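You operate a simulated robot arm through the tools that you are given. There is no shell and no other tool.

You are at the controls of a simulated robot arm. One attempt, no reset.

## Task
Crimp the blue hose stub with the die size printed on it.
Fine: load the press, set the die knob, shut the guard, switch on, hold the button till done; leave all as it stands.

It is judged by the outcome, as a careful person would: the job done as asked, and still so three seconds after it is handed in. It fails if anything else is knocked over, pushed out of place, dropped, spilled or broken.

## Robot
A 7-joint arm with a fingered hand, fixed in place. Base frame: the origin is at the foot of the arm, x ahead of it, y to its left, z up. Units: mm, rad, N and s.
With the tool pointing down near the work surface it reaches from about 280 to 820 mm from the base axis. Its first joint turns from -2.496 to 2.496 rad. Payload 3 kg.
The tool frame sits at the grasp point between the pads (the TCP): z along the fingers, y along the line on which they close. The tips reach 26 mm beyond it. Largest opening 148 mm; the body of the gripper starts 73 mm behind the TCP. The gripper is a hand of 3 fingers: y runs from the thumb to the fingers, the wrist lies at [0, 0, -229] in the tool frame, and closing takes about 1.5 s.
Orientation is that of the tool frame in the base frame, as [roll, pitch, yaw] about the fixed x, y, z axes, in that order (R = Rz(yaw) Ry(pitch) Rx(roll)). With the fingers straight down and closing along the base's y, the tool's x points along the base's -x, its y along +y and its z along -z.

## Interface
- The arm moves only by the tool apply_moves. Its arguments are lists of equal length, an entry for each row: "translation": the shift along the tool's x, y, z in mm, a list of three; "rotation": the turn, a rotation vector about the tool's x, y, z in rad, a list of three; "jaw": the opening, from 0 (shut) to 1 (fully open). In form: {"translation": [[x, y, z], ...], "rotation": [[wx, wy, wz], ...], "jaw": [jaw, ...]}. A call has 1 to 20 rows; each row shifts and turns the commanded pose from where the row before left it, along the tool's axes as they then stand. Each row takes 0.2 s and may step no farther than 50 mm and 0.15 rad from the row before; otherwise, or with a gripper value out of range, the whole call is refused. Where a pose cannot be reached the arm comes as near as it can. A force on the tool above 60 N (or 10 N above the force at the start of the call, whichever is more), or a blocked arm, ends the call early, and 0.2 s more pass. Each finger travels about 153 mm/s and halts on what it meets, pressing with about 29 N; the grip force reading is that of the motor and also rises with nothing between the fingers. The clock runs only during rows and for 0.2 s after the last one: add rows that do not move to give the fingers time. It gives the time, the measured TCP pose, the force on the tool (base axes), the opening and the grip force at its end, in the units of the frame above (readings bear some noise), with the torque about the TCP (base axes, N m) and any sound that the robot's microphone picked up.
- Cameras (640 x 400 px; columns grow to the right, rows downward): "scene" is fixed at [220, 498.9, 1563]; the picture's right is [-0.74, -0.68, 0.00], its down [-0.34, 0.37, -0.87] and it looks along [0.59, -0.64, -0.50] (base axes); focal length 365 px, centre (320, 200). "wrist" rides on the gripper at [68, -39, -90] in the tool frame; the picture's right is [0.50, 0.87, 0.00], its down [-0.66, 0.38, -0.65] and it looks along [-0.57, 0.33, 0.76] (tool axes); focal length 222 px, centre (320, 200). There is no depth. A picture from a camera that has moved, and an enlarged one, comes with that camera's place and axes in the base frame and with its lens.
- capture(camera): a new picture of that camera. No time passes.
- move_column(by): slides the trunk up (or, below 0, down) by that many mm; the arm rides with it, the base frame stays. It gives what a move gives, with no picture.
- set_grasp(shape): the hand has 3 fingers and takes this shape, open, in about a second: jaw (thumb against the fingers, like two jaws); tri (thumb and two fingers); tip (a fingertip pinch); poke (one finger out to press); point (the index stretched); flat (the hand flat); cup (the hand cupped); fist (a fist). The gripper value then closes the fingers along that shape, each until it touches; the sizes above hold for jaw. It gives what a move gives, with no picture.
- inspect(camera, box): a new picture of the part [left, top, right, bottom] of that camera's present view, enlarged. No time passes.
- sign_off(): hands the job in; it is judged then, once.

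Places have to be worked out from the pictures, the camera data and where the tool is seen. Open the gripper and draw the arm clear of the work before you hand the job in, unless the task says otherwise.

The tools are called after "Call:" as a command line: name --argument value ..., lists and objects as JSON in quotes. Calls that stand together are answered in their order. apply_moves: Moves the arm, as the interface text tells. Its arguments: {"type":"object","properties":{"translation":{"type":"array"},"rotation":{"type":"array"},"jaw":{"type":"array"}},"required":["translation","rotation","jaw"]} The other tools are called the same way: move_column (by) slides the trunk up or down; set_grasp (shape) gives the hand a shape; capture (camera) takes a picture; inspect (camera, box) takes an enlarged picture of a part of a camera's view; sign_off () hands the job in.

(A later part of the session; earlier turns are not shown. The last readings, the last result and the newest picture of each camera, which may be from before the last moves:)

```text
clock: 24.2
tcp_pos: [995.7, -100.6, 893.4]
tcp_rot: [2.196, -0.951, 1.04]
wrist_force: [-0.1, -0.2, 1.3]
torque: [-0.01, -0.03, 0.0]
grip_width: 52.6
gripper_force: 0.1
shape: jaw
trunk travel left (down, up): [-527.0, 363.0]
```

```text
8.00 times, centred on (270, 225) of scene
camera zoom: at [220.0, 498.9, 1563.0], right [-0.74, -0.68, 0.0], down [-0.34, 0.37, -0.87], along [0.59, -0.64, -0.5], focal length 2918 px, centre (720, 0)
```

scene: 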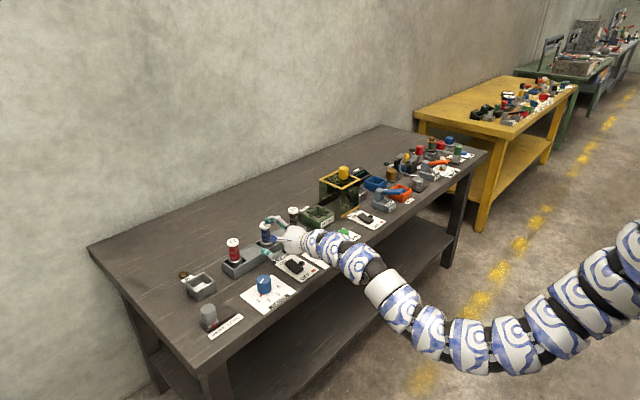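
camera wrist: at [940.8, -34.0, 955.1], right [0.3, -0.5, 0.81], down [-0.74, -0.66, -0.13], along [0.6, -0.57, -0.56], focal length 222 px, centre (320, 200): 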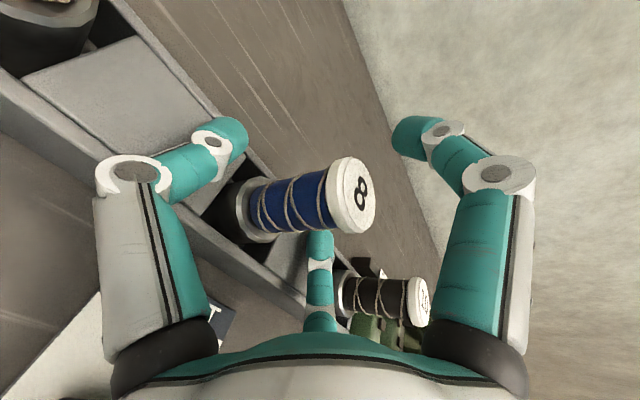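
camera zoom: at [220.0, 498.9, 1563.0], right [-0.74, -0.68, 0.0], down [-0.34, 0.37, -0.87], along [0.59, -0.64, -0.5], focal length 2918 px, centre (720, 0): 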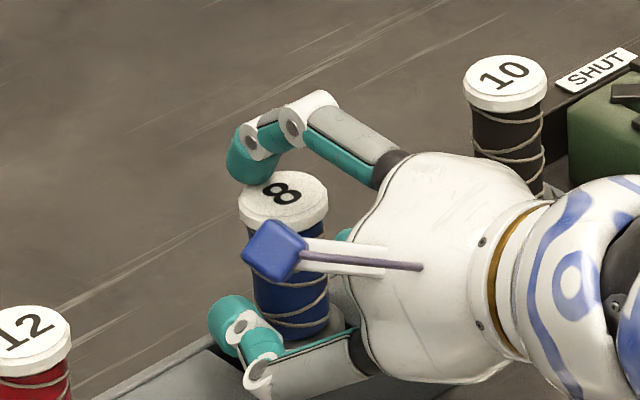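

With the 70° tilt, the lone fingertip would land beyond the cap. I open, retreat 40 mm, tilt up to 85° so all three tips act in one upright plane, and lower to z≈889 before moving back in.

Call:
apply_moves --translation '[[0, 0, 0], [0, 0, -20], [0, 0, -20], [0, 0, 0], [0, 0, 0], [-15.5, -8.97, 1.57], [0, 0, 0]]' --rotation '[[0, 0, 0], [0, 0, 0], [0, 0, 0], [-0.0655, 0.1134, 0], [-0.0655, 0.1134, 0], [0, 0, 0], [0, 0, 0]]' --jaw '[0.6, 0.6, 0.6, 0.6, 0.6, 0.6, 0.6]'

Call:
capture --camera "wrist"

Call:
inspect --camera "scene" --box '[225, 190, 345, 290]'

```text
clock: 25.8
tcp_pos: [957.8, -101.0, 888.6]
tcp_rot: [1.743, -1.041, 1.425]
wrist_force: [-0.8, 0.8, 0.5]
torque: [-0.02, 0.01, 0.0]
grip_width: 88.5
gripper_force: 0.0
shape: jaw
trunk travel left (down, up): [-527.0, 363.0]
```

```text
taken
camera wrist: at [871.6, -33.2, 934.9], right [0.08, -0.5, 0.86], down [-0.68, -0.66, -0.32], along [0.73, -0.56, -0.39], focal length 222 px, centre (320, 200)
```

wrist: 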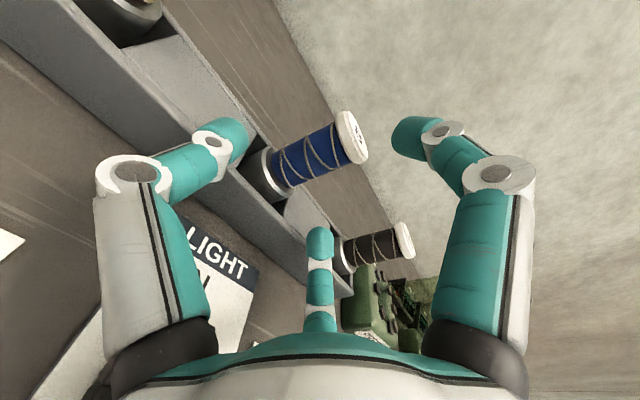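

```text
4.00 times, centred on (285, 240) of scene
camera zoom: at [220.0, 498.9, 1563.0], right [-0.74, -0.68, 0.0], down [-0.34, 0.37, -0.87], along [0.59, -0.64, -0.5], focal length 1459 px, centre (460, 40)
```

zoom: 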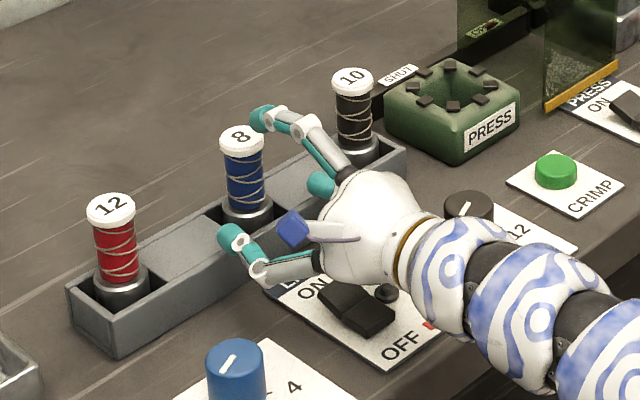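

The hand is level now and the stub is at about (1011, -102). I move forward 32 mm so the tips bracket the hose and the lone finger is above the cap, then close part-way.

Call:
apply_moves --translation '[[1.2, 0.7, 16], [1.2, 0.7, 16], [0, 0, 0], [0, 0, 0], [0, 0, 0]]' --rotation '[[0, 0, 0], [0, 0, 0], [0, 0, 0], [0, 0, 0], [0, 0, 0]]' --jaw '[0.6, 0.6, 0.5, 0.38, 0.38]'

Call:
inspect --camera "wrist" --box '[180, 80, 480, 320]'

Call:
inspect --camera "scene" --box '[240, 200, 300, 250]'

```text
clock: 27.0
tcp_pos: [991.3, -100.9, 887.5]
tcp_rot: [1.743, -1.041, 1.424]
wrist_force: [0.2, 0.5, -0.9]
torque: [0.02, -0.02, 0.01]
grip_width: 56.5
gripper_force: 0.0
shape: jaw
trunk travel left (down, up): [-527.0, 363.0]
```

```text
1.67 times, centred on (330, 200) of wrist
camera zoom: at [904.7, -33.3, 934.3], right [0.08, -0.5, 0.86], down [-0.68, -0.66, -0.32], along [0.73, -0.57, -0.39], focal length 370 px, centre (303, 200)
```

zoom: 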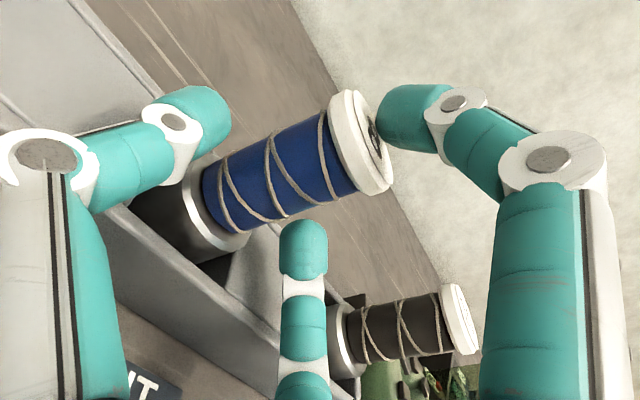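

```text
8.00 times, centred on (270, 225) of scene
camera zoom: at [220.0, 498.9, 1563.0], right [-0.74, -0.68, 0.0], down [-0.34, 0.37, -0.87], along [0.59, -0.64, -0.5], focal length 2918 px, centre (720, 0)
```

zoom: 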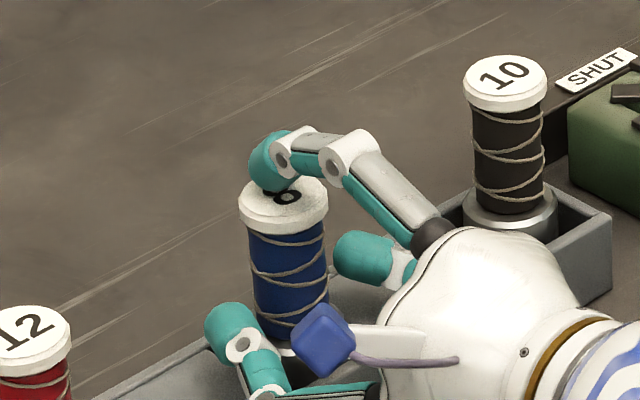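

The lone tip is over the cap, with one side finger on each side of the hose. I close the rest of the way.

Call:
apply_moves --translation '[[0, 0, 0], [0, 0, 0], [0, 0, 0], [0, 0, 0], [0, 0, 0]]' --rotation '[[0, 0, 0], [0, 0, 0], [0, 0, 0], [0, 0, 0], [0, 0, 0]]' --jaw '[0.3, 0.2, 0.1, 0, 0]'

Call:
inspect --camera "wrist" --box '[180, 80, 480, 320]'

Call:
inspect --camera "scene" --box '[240, 200, 300, 250]'

```text
clock: 28.2
tcp_pos: [991.1, -101.8, 890.3]
tcp_rot: [1.738, -1.04, 1.429]
wrist_force: [2.1, 2.1, 9.8]
torque: [0.12, -0.22, -0.02]
grip_width: 33.3
gripper_force: 29.0
shape: jaw
trunk travel left (down, up): [-527.0, 363.0]
```

```text
1.67 times, centred on (330, 200) of wrist
camera zoom: at [904.2, -33.0, 935.5], right [0.07, -0.5, 0.86], down [-0.68, -0.66, -0.32], along [0.73, -0.57, -0.39], focal length 370 px, centre (303, 200)
```

zoom: 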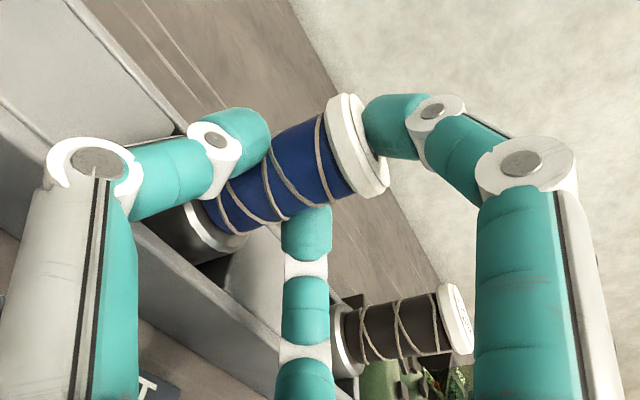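

```text
8.00 times, centred on (270, 225) of scene
camera zoom: at [220.0, 498.9, 1563.0], right [-0.74, -0.68, 0.0], down [-0.34, 0.37, -0.87], along [0.59, -0.64, -0.5], focal length 2918 px, centre (720, 0)
```

zoom: 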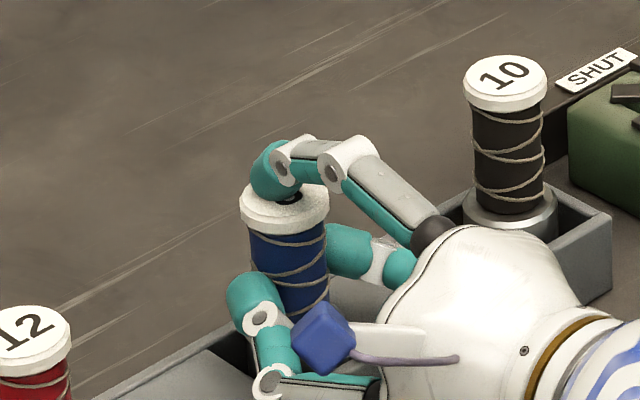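

A clean three-point grip: width 33 mm, 29 N, stub still upright. I lift 20 mm as a test.

Call:
apply_moves --translation '[[8.63, 4.98, -0.87], [8.63, 4.98, -0.87], [0, 0, 0]]' --rotation '[[0, 0, 0], [0, 0, 0], [0, 0, 0]]' --jaw '[0, 0, 0]'

Call:
inspect --camera "wrist" --box '[180, 80, 480, 320]'

Call:
inspect --camera "scene" --box '[240, 200, 300, 250]'

```text
clock: 29.0
tcp_pos: [991.3, -100.9, 908.0]
tcp_rot: [1.741, -1.04, 1.424]
wrist_force: [0.2, -0.5, -2.9]
torque: [0.03, 0.07, 0.0]
grip_width: 32.9
gripper_force: 28.9
shape: jaw
trunk travel left (down, up): [-527.0, 363.0]
```

```text
1.67 times, centred on (330, 200) of wrist
camera zoom: at [904.2, -32.9, 954.3], right [0.08, -0.5, 0.86], down [-0.68, -0.66, -0.32], along [0.73, -0.57, -0.39], focal length 370 px, centre (303, 200)
```

zoom: 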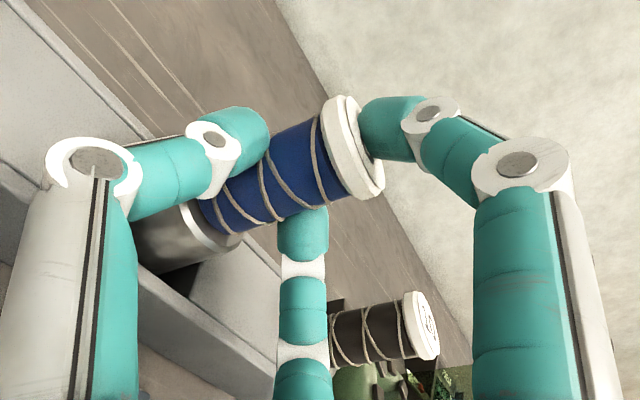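

```text
8.00 times, centred on (270, 225) of scene
camera zoom: at [220.0, 498.9, 1563.0], right [-0.74, -0.68, 0.0], down [-0.34, 0.37, -0.87], along [0.59, -0.64, -0.5], focal length 2918 px, centre (720, 0)
```

zoom: 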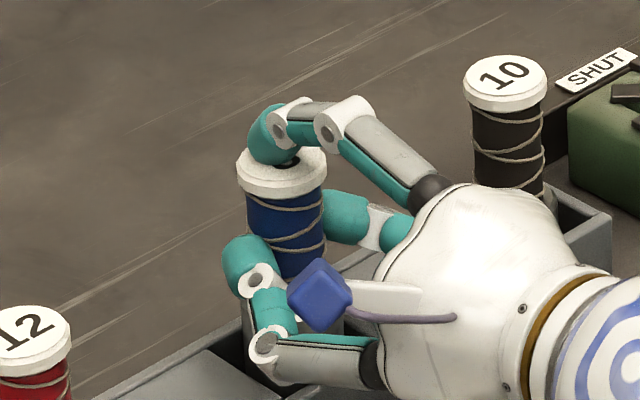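

The stub lifts cleanly with the hand, about 2.9 N. I raise the trunk 120 mm so its bottom clears the other stubs.

Call:
move_column --by 120

Call:
capture --camera "wrist"

Call:
inspect --camera "scene" --box '[220, 140, 360, 260]'

```text
clock: 30.5
tcp_pos: [992.0, -100.9, 1027.5]
tcp_rot: [1.742, -1.04, 1.425]
wrist_force: [-0.1, -0.2, -2.4]
torque: [0.03, 0.05, 0.02]
grip_width: 33.0
gripper_force: 29.1
shape: jaw
trunk travel left (down, up): [-647.0, 243.0]
```

```text
taken
camera wrist: at [904.4, -32.9, 1074.1], right [0.08, -0.5, 0.86], down [-0.68, -0.66, -0.32], along [0.73, -0.57, -0.39], focal length 222 px, centre (320, 200)
```

wrist: 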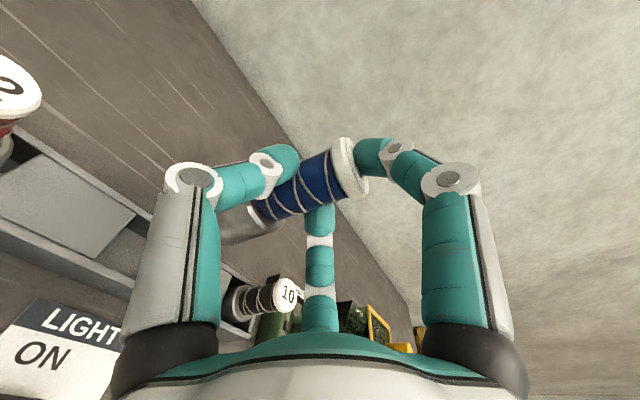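

```text
3.33 times, centred on (290, 200) of scene
camera zoom: at [220.0, 498.9, 1563.0], right [-0.74, -0.68, 0.0], down [-0.34, 0.37, -0.87], along [0.59, -0.64, -0.5], focal length 1216 px, centre (420, 200)
```

zoom: 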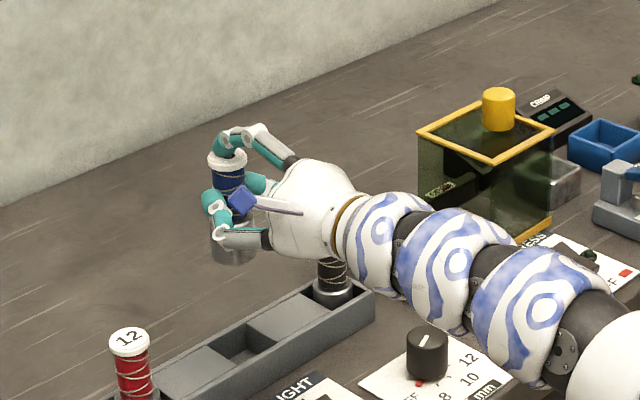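

All clear below. I carry the stub 251 mm along −y to above the press.

Call:
apply_moves --translation '[[-20.96, 36.3, 0], [-20.96, 36.3, 0], [-20.96, 36.3, 0], [-20.96, 36.3, 0], [-20.96, 36.3, 0], [-20.96, 36.3, 0], [0, 0, 0], [0, 0, 0]]' --rotation '[[0, 0, 0], [0, 0, 0], [0, 0, 0], [0, 0, 0], [0, 0, 0], [0, 0, 0], [0, 0, 0], [0, 0, 0]]' --jaw '[0, 0, 0, 0, 0, 0, 0, 0]'

Call:
capture --camera "wrist"

Call:
inspect --camera "scene" --box '[260, 130, 380, 240]'

```text
clock: 32.3
tcp_pos: [990.7, -353.7, 1027.1]
tcp_rot: [1.743, -1.039, 1.424]
wrist_force: [-0.3, -0.2, -2.2]
torque: [0.02, 0.09, 0.02]
grip_width: 32.6
gripper_force: 29.1
shape: jaw
trunk travel left (down, up): [-647.0, 243.0]
```

```text
taken
camera wrist: at [904.1, -286.8, 1073.9], right [0.08, -0.5, 0.86], down [-0.68, -0.66, -0.32], along [0.73, -0.56, -0.39], focal length 222 px, centre (320, 200)
```

wrist: 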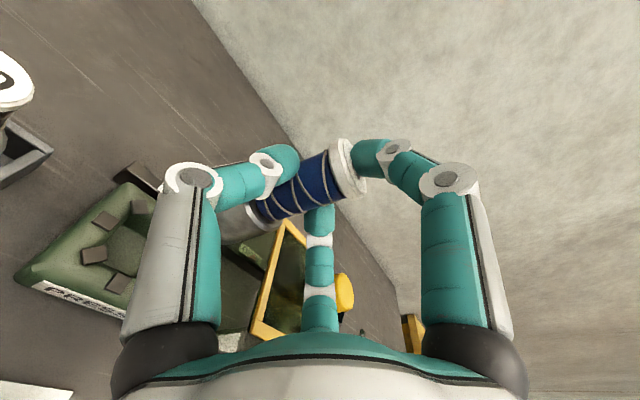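

```text
3.64 times, centred on (320, 185) of scene
camera zoom: at [220.0, 498.9, 1563.0], right [-0.74, -0.68, 0.0], down [-0.34, 0.37, -0.87], along [0.59, -0.64, -0.5], focal length 1326 px, centre (320, 254)
```

zoom: 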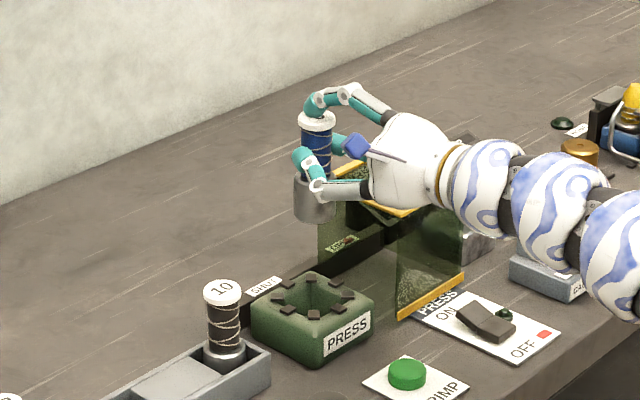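

Over the press. I'll zoom in to check that the stub is upright and aligned with the opening.

Call:
inspect --camera "scene" --box '[295, 150, 345, 235]'

Call:
inspect --camera "wrist" --box '[20, 100, 400, 340]'

```text
4.71 times, centred on (320, 192) of scene
camera zoom: at [220.0, 498.9, 1563.0], right [-0.74, -0.68, 0.0], down [-0.34, 0.37, -0.87], along [0.59, -0.64, -0.5], focal length 1717 px, centre (320, 235)
```

zoom: 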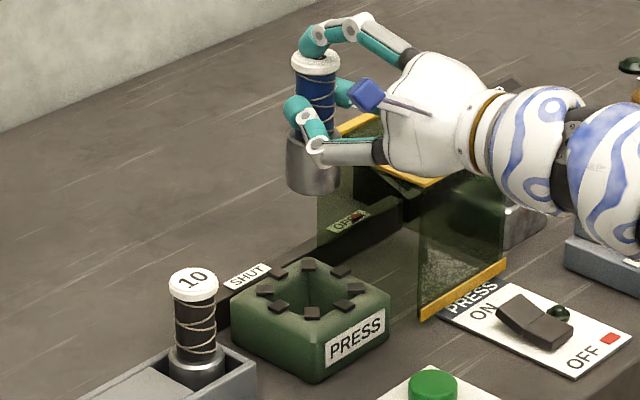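

```text
1.67 times, centred on (210, 220) of wrist
camera zoom: at [904.1, -286.8, 1073.9], right [0.08, -0.5, 0.86], down [-0.68, -0.66, -0.32], along [0.73, -0.56, -0.39], focal length 370 px, centre (503, 167)
```

zoom: 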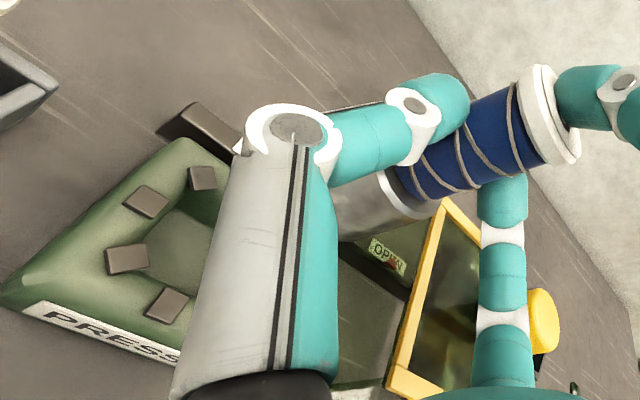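

The stub hangs upright to within about 1° and is over the opening to within 1–2 mm. On the guard side the fingers would pass only a few mm from the open guard's front panel. So I yaw the hand −20° about the stub while still high, which moves the knuckles clear, and re-centre the stub on the press.

Call:
apply_moves --translation '[[0, 0, 0], [0, 0, 0], [0, 0, 0], [3.76, -6.52, -0.08], [0, 0, 0]]' --rotation '[[-0.1004, -0.058, 0.0101], [-0.1004, -0.058, 0.0101], [-0.1004, -0.058, 0.0101], [0, 0, 0], [0, 0, 0]]' --jaw '[0, 0, 0, 0, 0]'

Call:
capture --camera "wrist"

Call:
inspect --camera "scene" --box '[295, 150, 345, 235]'

```text
clock: 33.5
tcp_pos: [993.8, -346.0, 1028.7]
tcp_rot: [1.741, -1.041, 1.077]
wrist_force: [0.1, -0.1, -2.5]
torque: [0.04, 0.05, 0.03]
grip_width: 32.1
gripper_force: 29.2
shape: jaw
trunk travel left (down, up): [-647.0, 243.0]
```

```text
taken
camera wrist: at [935.1, -252.2, 1075.4], right [-0.1, -0.49, 0.86], down [-0.87, -0.38, -0.32], along [0.49, -0.78, -0.39], focal length 222 px, centre (320, 200)
```

wrist: 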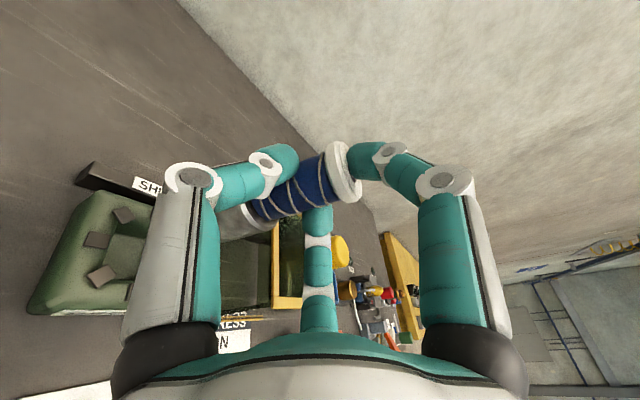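

```text
4.71 times, centred on (320, 192) of scene
camera zoom: at [220.0, 498.9, 1563.0], right [-0.74, -0.68, 0.0], down [-0.34, 0.37, -0.87], along [0.59, -0.64, -0.5], focal length 1717 px, centre (320, 235)
```

zoom: 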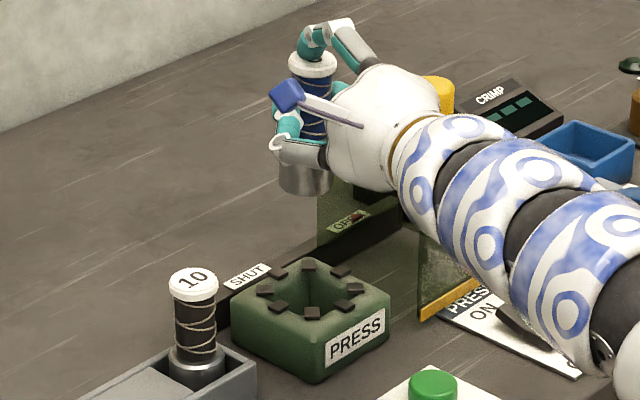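

The ferrule now looks slightly off to the left of the cap line, so I zoom further to measure any lean.

Call:
inspect --camera "scene" --box '[305, 150, 330, 195]'

Call:
inspect --camera "wrist" --box '[200, 120, 400, 260]'

```text
8.89 times, centred on (318, 172) of scene
camera zoom: at [220.0, 498.9, 1563.0], right [-0.74, -0.68, 0.0], down [-0.34, 0.37, -0.87], along [0.59, -0.64, -0.5], focal length 3242 px, centre (342, 444)
```

zoom: 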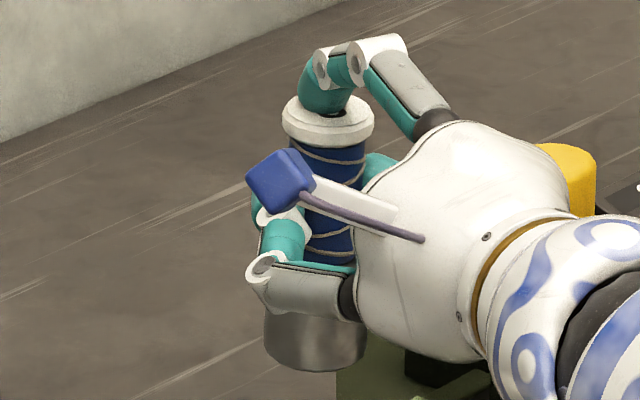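

```text
2.86 times, centred on (300, 190) of wrist
camera zoom: at [935.1, -252.2, 1075.4], right [-0.1, -0.49, 0.86], down [-0.87, -0.38, -0.32], along [0.49, -0.78, -0.39], focal length 635 px, centre (377, 229)
```

zoom: 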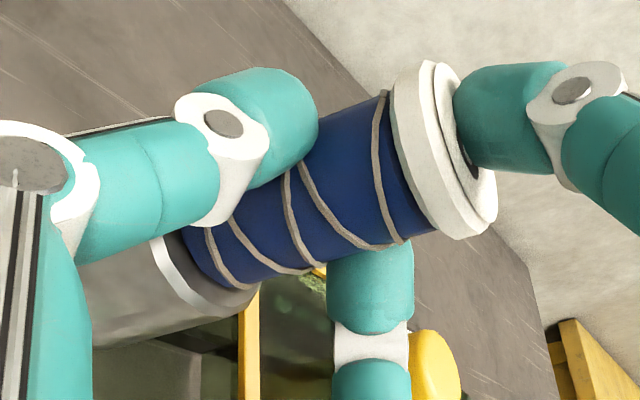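

The stub leans about 3.5° sideways, with its bottom toward the thumb side. I counter it with a small roll of the hand (−0.06 rad) and re-measure.

Call:
apply_moves --translation '[[0, 0, 0], [0, 0, 0]]' --rotation '[[0, 0, -0.06], [0, 0, 0]]' --jaw '[0, 0]'

Call:
inspect --camera "scene" --box '[305, 150, 330, 195]'

Call:
inspect --camera "scene" --box '[290, 160, 350, 230]'

Call:
inspect --camera "wrist" --box '[200, 120, 400, 260]'

```text
clock: 34.1
tcp_pos: [992.9, -345.4, 1028.9]
tcp_rot: [1.726, -0.982, 1.094]
wrist_force: [0.1, 0.8, -3.5]
torque: [0.03, 0.06, -0.01]
grip_width: 32.0
gripper_force: 29.3
shape: jaw
trunk travel left (down, up): [-647.0, 243.0]
```

```text
8.89 times, centred on (318, 172) of scene
camera zoom: at [220.0, 498.9, 1563.0], right [-0.74, -0.68, 0.0], down [-0.34, 0.37, -0.87], along [0.59, -0.64, -0.5], focal length 3242 px, centre (342, 444)
```

zoom: 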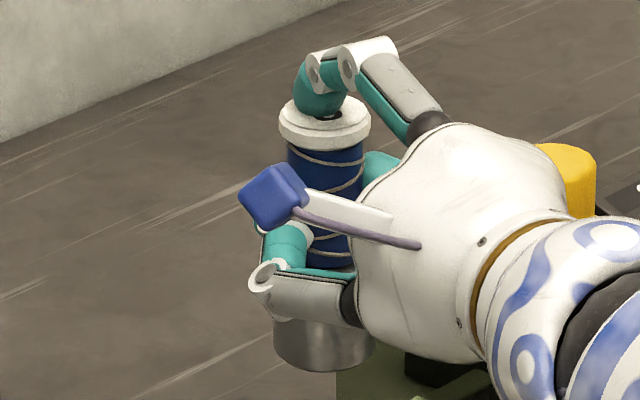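

```text
5.71 times, centred on (320, 195) of scene
camera zoom: at [220.0, 498.9, 1563.0], right [-0.74, -0.68, 0.0], down [-0.34, 0.37, -0.87], along [0.59, -0.64, -0.5], focal length 2084 px, centre (320, 229)
```

zoom: 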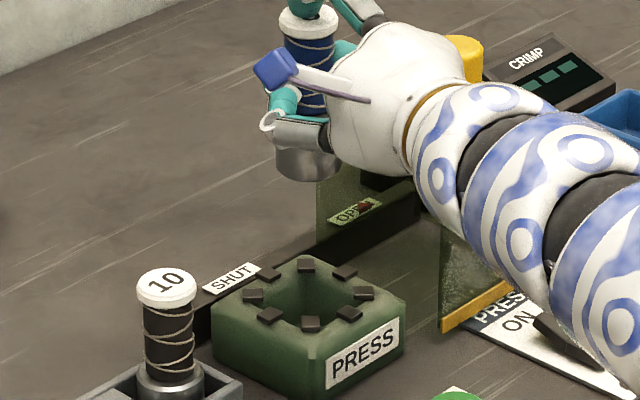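

```text
2.86 times, centred on (300, 190) of wrist
camera zoom: at [935.8, -249.6, 1070.7], right [-0.08, -0.45, 0.89], down [-0.87, -0.41, -0.28], along [0.49, -0.8, -0.36], focal length 635 px, centre (377, 229)
```

zoom: 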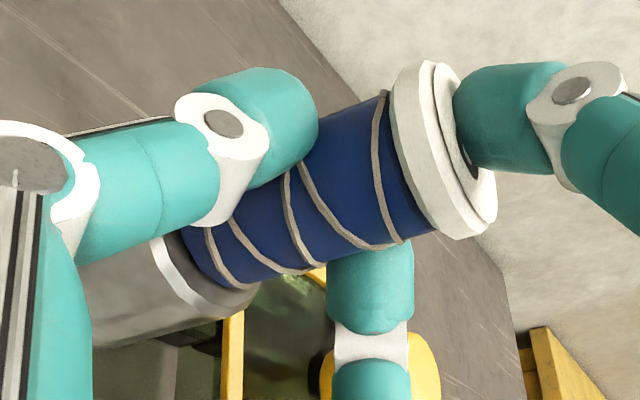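

The stub is now vertical to within 0.5° and laterally aligned with the press to under 1 mm, with its bottom at z≈936. I lower the trunk 82 mm, to just above the jaws, and re-check.

Call:
move_column --by -82

Call:
inspect --camera "scene" --box '[290, 180, 340, 225]'

Call:
capture --camera "wrist"

```text
clock: 35.3
tcp_pos: [993.9, -345.1, 946.4]
tcp_rot: [1.726, -0.98, 1.095]
wrist_force: [0.2, 0.2, -3.4]
torque: [0.01, 0.05, 0.04]
grip_width: 31.9
gripper_force: 29.0
shape: jaw
trunk travel left (down, up): [-565.0, 325.0]
```

```text
8.89 times, centred on (315, 202) of scene
camera zoom: at [220.0, 498.9, 1563.0], right [-0.74, -0.68, 0.0], down [-0.34, 0.37, -0.87], along [0.59, -0.64, -0.5], focal length 3242 px, centre (364, 178)
```

zoom: 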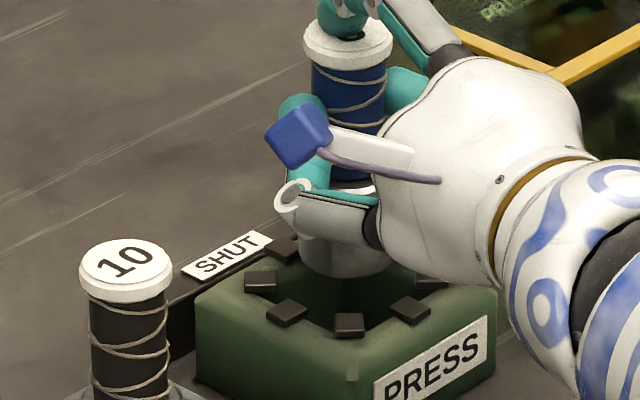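

```text
taken
camera wrist: at [935.7, -249.8, 988.8], right [-0.08, -0.45, 0.89], down [-0.87, -0.41, -0.28], along [0.49, -0.8, -0.36], focal length 222 px, centre (320, 200)
```

wrist: 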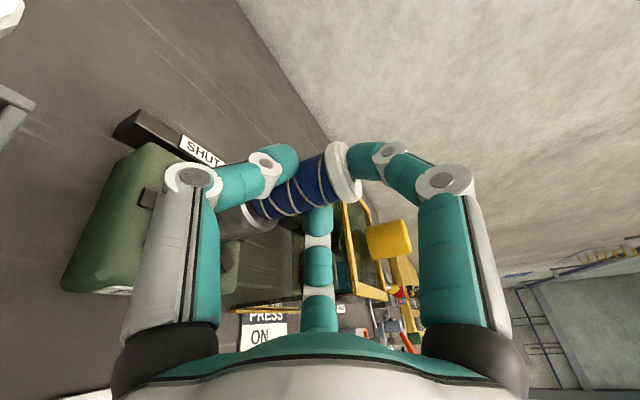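

Alignment holds: the ferrule is centred over the jaw ring with its bottom at z≈854. I lower it into the opening by 32 mm in small steps and watch the force.

Call:
apply_moves --translation '[[-6.65, -4.39, 0.7], [-6.65, -4.39, 0.7], [-6.65, -4.39, 0.7], [-6.65, -4.39, 0.7]]' --rotation '[[0, 0, 0], [0, 0, 0], [0, 0, 0], [0, 0, 0]]' --jaw '[0, 0, 0, 0]'

Call:
inspect --camera "scene" --box '[290, 180, 340, 225]'

```text
clock: 36.3
tcp_pos: [991.9, -340.0, 925.6]
tcp_rot: [1.702, -0.984, 1.124]
wrist_force: [10.0, 28.7, 50.5]
torque: [0.53, -1.35, 0.66]
grip_width: 32.8
gripper_force: 29.5
shape: jaw
trunk travel left (down, up): [-565.0, 325.0]
```

```text
8.89 times, centred on (315, 202) of scene
camera zoom: at [220.0, 498.9, 1563.0], right [-0.74, -0.68, 0.0], down [-0.34, 0.37, -0.87], along [0.59, -0.64, -0.5], focal length 3242 px, centre (364, 178)
```

zoom: 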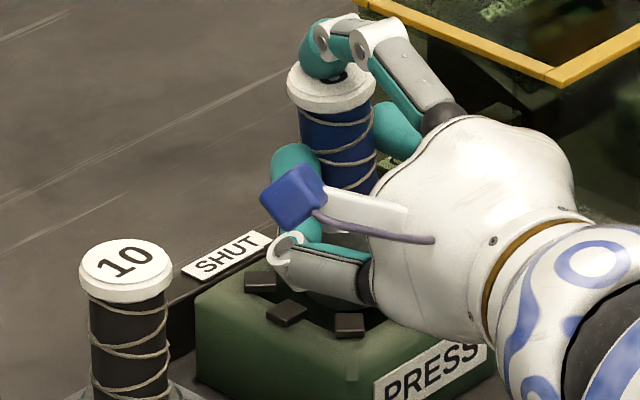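

Contact: 50 N upward and 29 N toward +y, so the ferrule is catching on the −y side of the opening. I back up immediately and re-measure.

Call:
apply_moves --translation '[[8.31, 5.49, -0.87], [8.31, 5.49, -0.87], [8.31, 5.49, -0.87], [0, 0, 0]]' --rotation '[[0, 0, 0], [0, 0, 0], [0, 0, 0], [0, 0, 0]]' --jaw '[0, 0, 0, 0]'

Call:
inspect --camera "scene" --box '[290, 180, 340, 225]'

Call:
inspect --camera "wrist" --box '[60, 120, 400, 330]'

```text
clock: 37.3
tcp_pos: [991.8, -344.6, 942.0]
tcp_rot: [1.734, -0.979, 1.089]
wrist_force: [-0.3, 0.0, -2.9]
torque: [0.06, 0.06, -0.05]
grip_width: 32.0
gripper_force: 28.9
shape: jaw
trunk travel left (down, up): [-565.0, 325.0]
```

```text
8.89 times, centred on (315, 202) of scene
camera zoom: at [220.0, 498.9, 1563.0], right [-0.74, -0.68, 0.0], down [-0.34, 0.37, -0.87], along [0.59, -0.64, -0.5], focal length 3242 px, centre (364, 178)
```

zoom: 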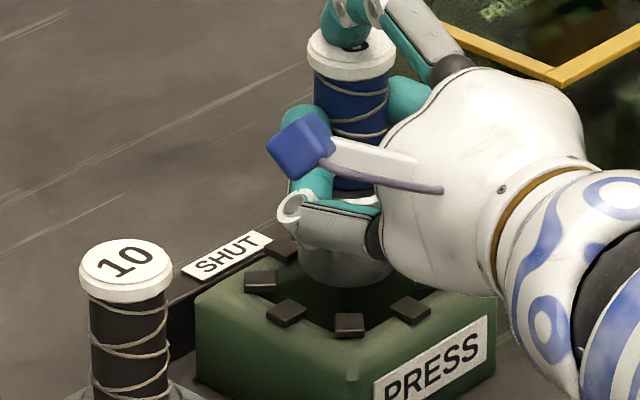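

```text
1.88 times, centred on (230, 225) of wrist
camera zoom: at [934.7, -249.9, 984.7], right [-0.08, -0.45, 0.89], down [-0.87, -0.4, -0.28], along [0.48, -0.8, -0.36], focal length 418 px, centre (489, 153)
```

zoom: 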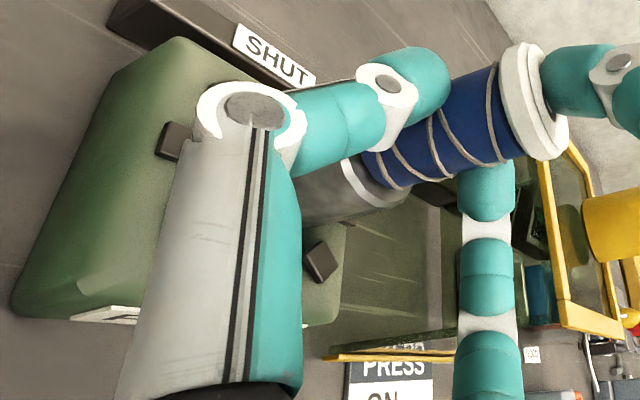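

The likely cause is that my forward (depth) estimate of the opening is off by a few mm. I raise the trunk 150 mm so the wrist camera can see the whole press past the thumb and fix its centre from above.

Call:
move_column --by 150

Call:
capture --camera "wrist"

Call:
inspect --camera "scene" --box '[295, 195, 345, 235]'

```text
clock: 39.0
tcp_pos: [992.2, -344.9, 1093.8]
tcp_rot: [1.727, -0.981, 1.095]
wrist_force: [0.5, 0.7, -2.4]
torque: [0.01, 0.05, 0.02]
grip_width: 32.1
gripper_force: 29.5
shape: jaw
trunk travel left (down, up): [-715.0, 175.0]
```

```text
taken
camera wrist: at [935.1, -249.3, 1136.6], right [-0.08, -0.45, 0.89], down [-0.87, -0.41, -0.28], along [0.49, -0.8, -0.36], focal length 222 px, centre (320, 200)
```

wrist: 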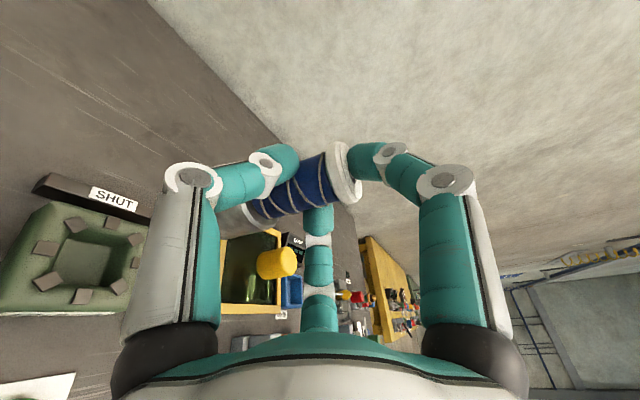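

```text
10.00 times, centred on (320, 215) of scene
camera zoom: at [220.0, 498.9, 1563.0], right [-0.74, -0.68, 0.0], down [-0.34, 0.37, -0.87], along [0.59, -0.64, -0.5], focal length 3648 px, centre (320, 50)
```

zoom: 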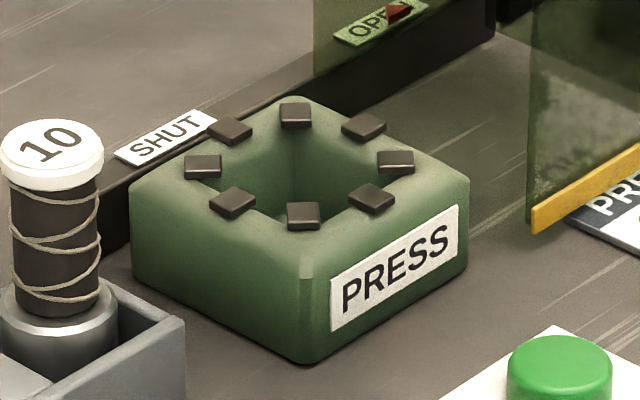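

Now the press is fully visible from above in the wrist view; enlarging it.

Call:
inspect --camera "wrist" --box '[0, 170, 160, 320]'

Call:
inspect --camera "wrist" --box '[200, 130, 380, 250]'

```text
2.67 times, centred on (80, 245) of wrist
camera zoom: at [935.1, -249.3, 1136.6], right [-0.08, -0.45, 0.89], down [-0.87, -0.41, -0.28], along [0.49, -0.8, -0.36], focal length 592 px, centre (960, 80)
```

zoom: 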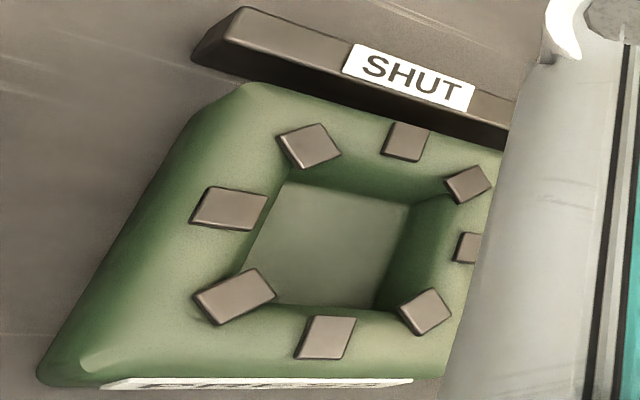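

```text
3.33 times, centred on (290, 190) of wrist
camera zoom: at [935.1, -249.3, 1136.6], right [-0.08, -0.45, 0.89], down [-0.87, -0.41, -0.28], along [0.49, -0.8, -0.36], focal length 740 px, centre (420, 233)
```

zoom: 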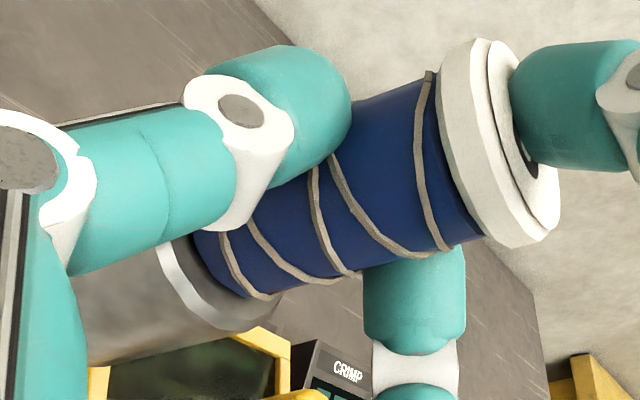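

This gives a precise fix: the eight jaws centre on (1010.8, -350.8) at z≈844, so I was about 2–3 mm off. The well is roughly 48 mm square against the ferrule's 42 mm. Now I measure precisely where the stub sits in the hand.

Call:
inspect --camera "scene" --box '[305, 125, 335, 175]'

Call:
inspect --camera "wrist" --box '[190, 160, 290, 240]'

```text
8.00 times, centred on (320, 150) of scene
camera zoom: at [220.0, 498.9, 1563.0], right [-0.74, -0.68, 0.0], down [-0.34, 0.37, -0.87], along [0.59, -0.64, -0.5], focal length 2918 px, centre (320, 600)
```

zoom: 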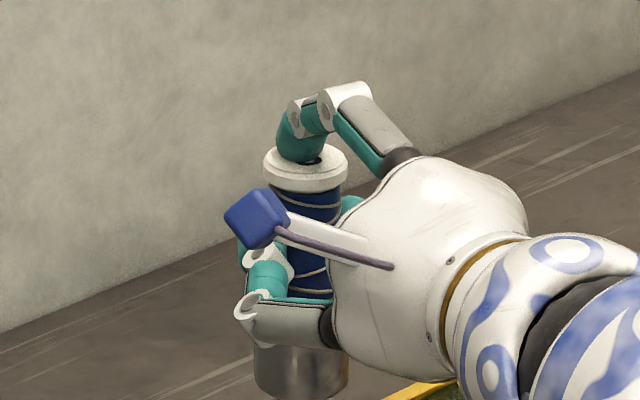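

```text
5.00 times, centred on (240, 200) of wrist
camera zoom: at [935.1, -249.3, 1136.6], right [-0.08, -0.45, 0.89], down [-0.87, -0.41, -0.28], along [0.49, -0.8, -0.36], focal length 1111 px, centre (720, 200)
```

zoom: 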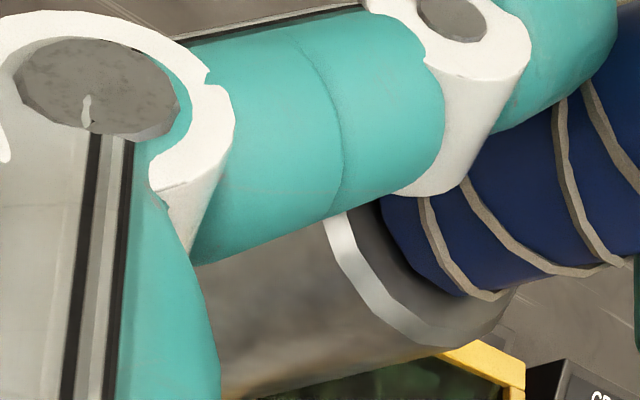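

The stub's axis currently leans about 3.5° (bottom outward from the palm), and its vertical line would sit about 3 mm short of the press centre. I pitch the hand down 0.06 rad and nudge 3 mm forward, then check again.

Call:
apply_moves --translation '[[0, 0, 0], [-0.05, 0.86, 2.9], [0, 0, 0]]' --rotation '[[0.0331, -0.0501, 0], [0, 0, 0], [0, 0, 0]]' --jaw '[0, 0, 0]'

Call:
inspect --camera "scene" --box '[305, 125, 335, 175]'

Call:
inspect --camera "wrist" --box '[190, 160, 290, 240]'

Call:
inspect --camera "wrist" --box '[0, 170, 160, 320]'

```text
clock: 39.9
tcp_pos: [995.5, -346.0, 1093.9]
tcp_rot: [1.833, -0.97, 1.009]
wrist_force: [0.5, 0.6, -2.6]
torque: [-0.03, 0.06, 0.03]
grip_width: 32.0
gripper_force: 29.6
shape: jaw
trunk travel left (down, up): [-715.0, 175.0]
```

```text
8.00 times, centred on (320, 150) of scene
camera zoom: at [220.0, 498.9, 1563.0], right [-0.74, -0.68, 0.0], down [-0.34, 0.37, -0.87], along [0.59, -0.64, -0.5], focal length 2918 px, centre (320, 600)
```

zoom: 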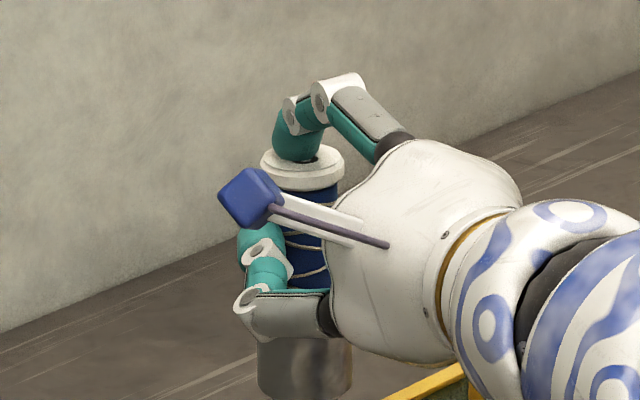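

```text
5.00 times, centred on (240, 200) of wrist
camera zoom: at [940.5, -251.9, 1141.5], right [-0.03, -0.46, 0.89], down [-0.88, -0.4, -0.24], along [0.47, -0.79, -0.4], focal length 1111 px, centre (720, 200)
```

zoom: 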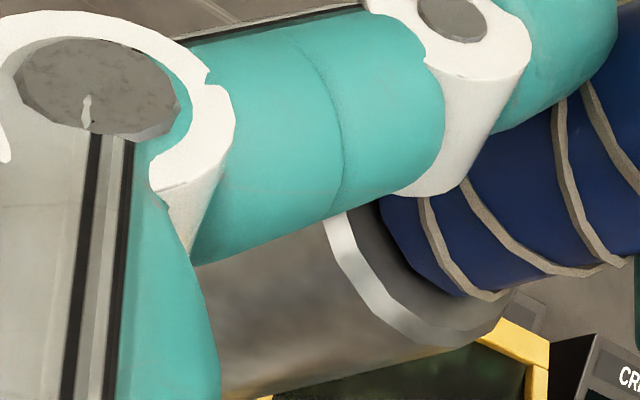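

```text
2.67 times, centred on (80, 245) of wrist
camera zoom: at [940.5, -251.9, 1141.5], right [-0.03, -0.46, 0.89], down [-0.88, -0.4, -0.24], along [0.47, -0.79, -0.4], focal length 592 px, centre (960, 80)
```

zoom: 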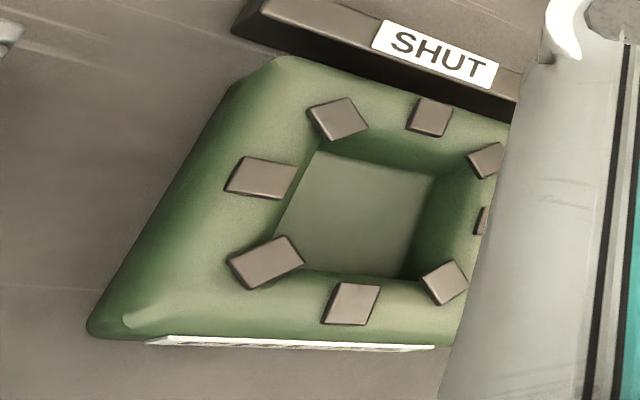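

The press centre is confirmed at (1010.5, -350.6). The original grip geometry, the scene lateral reading and the earlier +y reaction all suggest the stub is about (+2.5, −3) mm off centre. I shift by (−2.5, +3.2) mm and lower the trunk back to just above the jaws.

Call:
apply_moves --translation '[[0.76, -2.08, -3.41], [0, 0, 0]]' --rotation '[[0, 0, 0], [0, 0, 0]]' --jaw '[0, 0]'

Call:
move_column --by -147

Call:
inspect --camera "scene" --box '[290, 180, 340, 225]'

Call:
inspect --camera "wrist" --box '[100, 120, 320, 280]'

```text
clock: 40.5
tcp_pos: [992.8, -343.3, 1093.6]
tcp_rot: [1.833, -0.971, 1.007]
wrist_force: [-0.2, 0.4, -2.5]
torque: [0.0, 0.03, 0.01]
grip_width: 31.8
gripper_force: 29.4
shape: jaw
trunk travel left (down, up): [-715.0, 175.0]
```

```text
clock: 42.2
tcp_pos: [994.1, -343.6, 946.8]
tcp_rot: [1.832, -0.97, 1.006]
wrist_force: [-0.4, 0.0, -2.9]
torque: [-0.01, 0.06, -0.01]
grip_width: 32.2
gripper_force: 28.7
shape: jaw
trunk travel left (down, up): [-568.0, 322.0]
```

```text
8.89 times, centred on (315, 202) of scene
camera zoom: at [220.0, 498.9, 1563.0], right [-0.74, -0.68, 0.0], down [-0.34, 0.37, -0.87], along [0.59, -0.64, -0.5], focal length 3242 px, centre (364, 178)
```

zoom: 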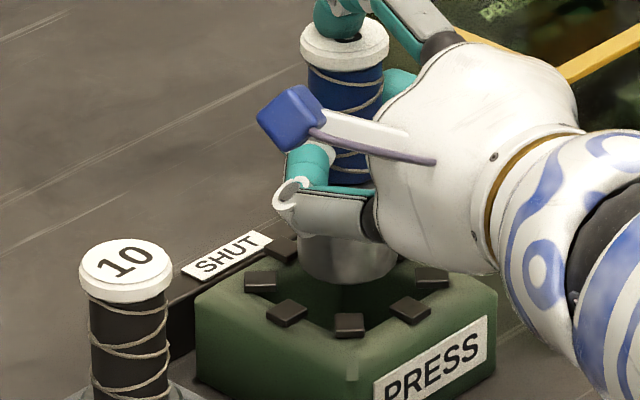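

```text
2.50 times, centred on (210, 200) of wrist
camera zoom: at [937.8, -248.5, 994.8], right [-0.03, -0.46, 0.89], down [-0.88, -0.4, -0.24], along [0.47, -0.79, -0.4], focal length 555 px, centre (595, 200)
```

zoom: 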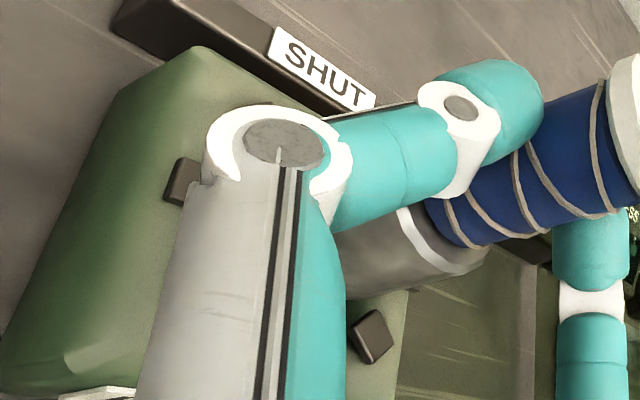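

The ferrule is laterally centred between the jaws within 0.5 mm, and its bottom is at about z 855. I step down 16 mm gently and read the forces.

Call:
apply_moves --translation '[[-3.3, -2.18, 0.59], [-3.3, -2.18, 0.59], [-3.3, -2.18, 0.59], [-3.3, -2.18, 0.59]]' --rotation '[[0, 0, 0], [0, 0, 0], [0, 0, 0], [0, 0, 0]]' --jaw '[0, 0, 0, 0]'

```text
clock: 43.2
tcp_pos: [993.9, -344.1, 931.2]
tcp_rot: [1.83, -0.97, 1.01]
wrist_force: [-0.4, -0.6, -3.0]
torque: [0.04, 0.04, -0.01]
grip_width: 31.9
gripper_force: 29.2
shape: jaw
trunk travel left (down, up): [-568.0, 322.0]
```

No contact with the bottom just below the jaw tops. Continuing 12 mm deeper.

Call:
apply_moves --translation '[[-3.3, -2.18, 0.59], [-3.3, -2.18, 0.59], [-3.3, -2.18, 0.59]]' --rotation '[[0, 0, 0], [0, 0, 0], [0, 0, 0]]' --jaw '[0, 0, 0]'

Call:
inspect --camera "scene" --box '[290, 185, 340, 225]'

```text
clock: 44.0
tcp_pos: [993.7, -342.5, 918.2]
tcp_rot: [1.83, -0.969, 1.006]
wrist_force: [-0.6, -0.1, -2.4]
torque: [0.03, 0.02, 0.04]
grip_width: 31.6
gripper_force: 29.1
shape: jaw
trunk travel left (down, up): [-568.0, 322.0]
```

```text
10.00 times, centred on (315, 205) of scene
camera zoom: at [220.0, 498.9, 1563.0], right [-0.74, -0.68, 0.0], down [-0.34, 0.37, -0.87], along [0.59, -0.64, -0.5], focal length 3648 px, centre (370, 150)
```

zoom: 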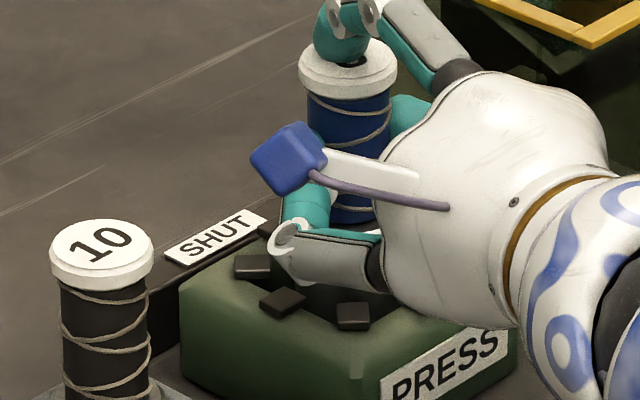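

Still no contact force and the ferrule is about 17 mm inside the well. Continuing down 16 mm.

Call:
apply_moves --translation '[[-3.3, -2.18, 0.59], [-3.3, -2.18, 0.59], [-3.3, -2.18, 0.59], [-3.3, -2.18, 0.59]]' --rotation '[[0, 0, 0], [0, 0, 0], [0, 0, 0], [0, 0, 0]]' --jaw '[0, 0, 0, 0]'

Call:
inspect --camera "scene" --box '[290, 185, 340, 225]'

Call:
capture --camera "wrist"

```text
clock: 45.0
tcp_pos: [995.1, -342.5, 903.2]
tcp_rot: [1.833, -0.971, 1.008]
wrist_force: [0.0, 0.2, -3.2]
torque: [0.02, 0.01, 0.01]
grip_width: 31.9
gripper_force: 28.8
shape: jaw
trunk travel left (down, up): [-568.0, 322.0]
```

```text
10.00 times, centred on (315, 205) of scene
camera zoom: at [220.0, 498.9, 1563.0], right [-0.74, -0.68, 0.0], down [-0.34, 0.37, -0.87], along [0.59, -0.64, -0.5], focal length 3648 px, centre (370, 150)
```

zoom: 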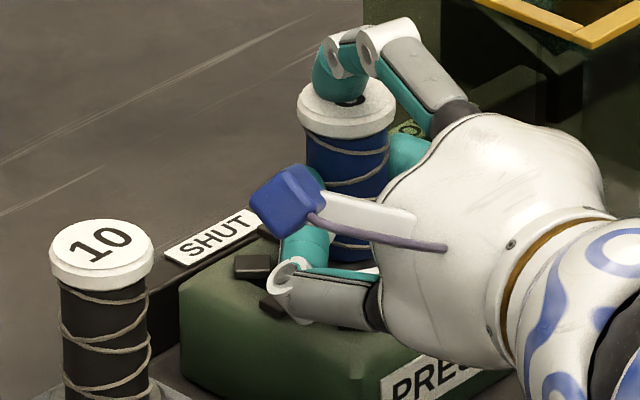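

```text
taken
camera wrist: at [938.6, -248.5, 950.4], right [-0.03, -0.46, 0.89], down [-0.88, -0.4, -0.24], along [0.47, -0.79, -0.4], focal length 222 px, centre (320, 200)
```

wrist: 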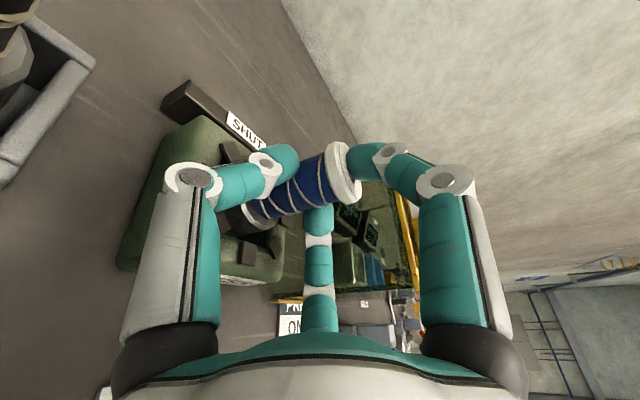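

Still free at TCP z 903. Two more 4 mm steps, looking for the floor.

Call:
apply_moves --translation '[[-3.3, -2.18, 0.59], [-3.3, -2.18, 0.59]]' --rotation '[[0, 0, 0], [0, 0, 0]]' --jaw '[0, 0]'

```text
clock: 45.6
tcp_pos: [994.0, -344.1, 895.2]
tcp_rot: [1.831, -0.972, 1.008]
wrist_force: [-0.1, -0.5, 1.7]
torque: [0.02, -0.05, -0.03]
grip_width: 32.0
gripper_force: 29.1
shape: jaw
trunk travel left (down, up): [-568.0, 322.0]
```

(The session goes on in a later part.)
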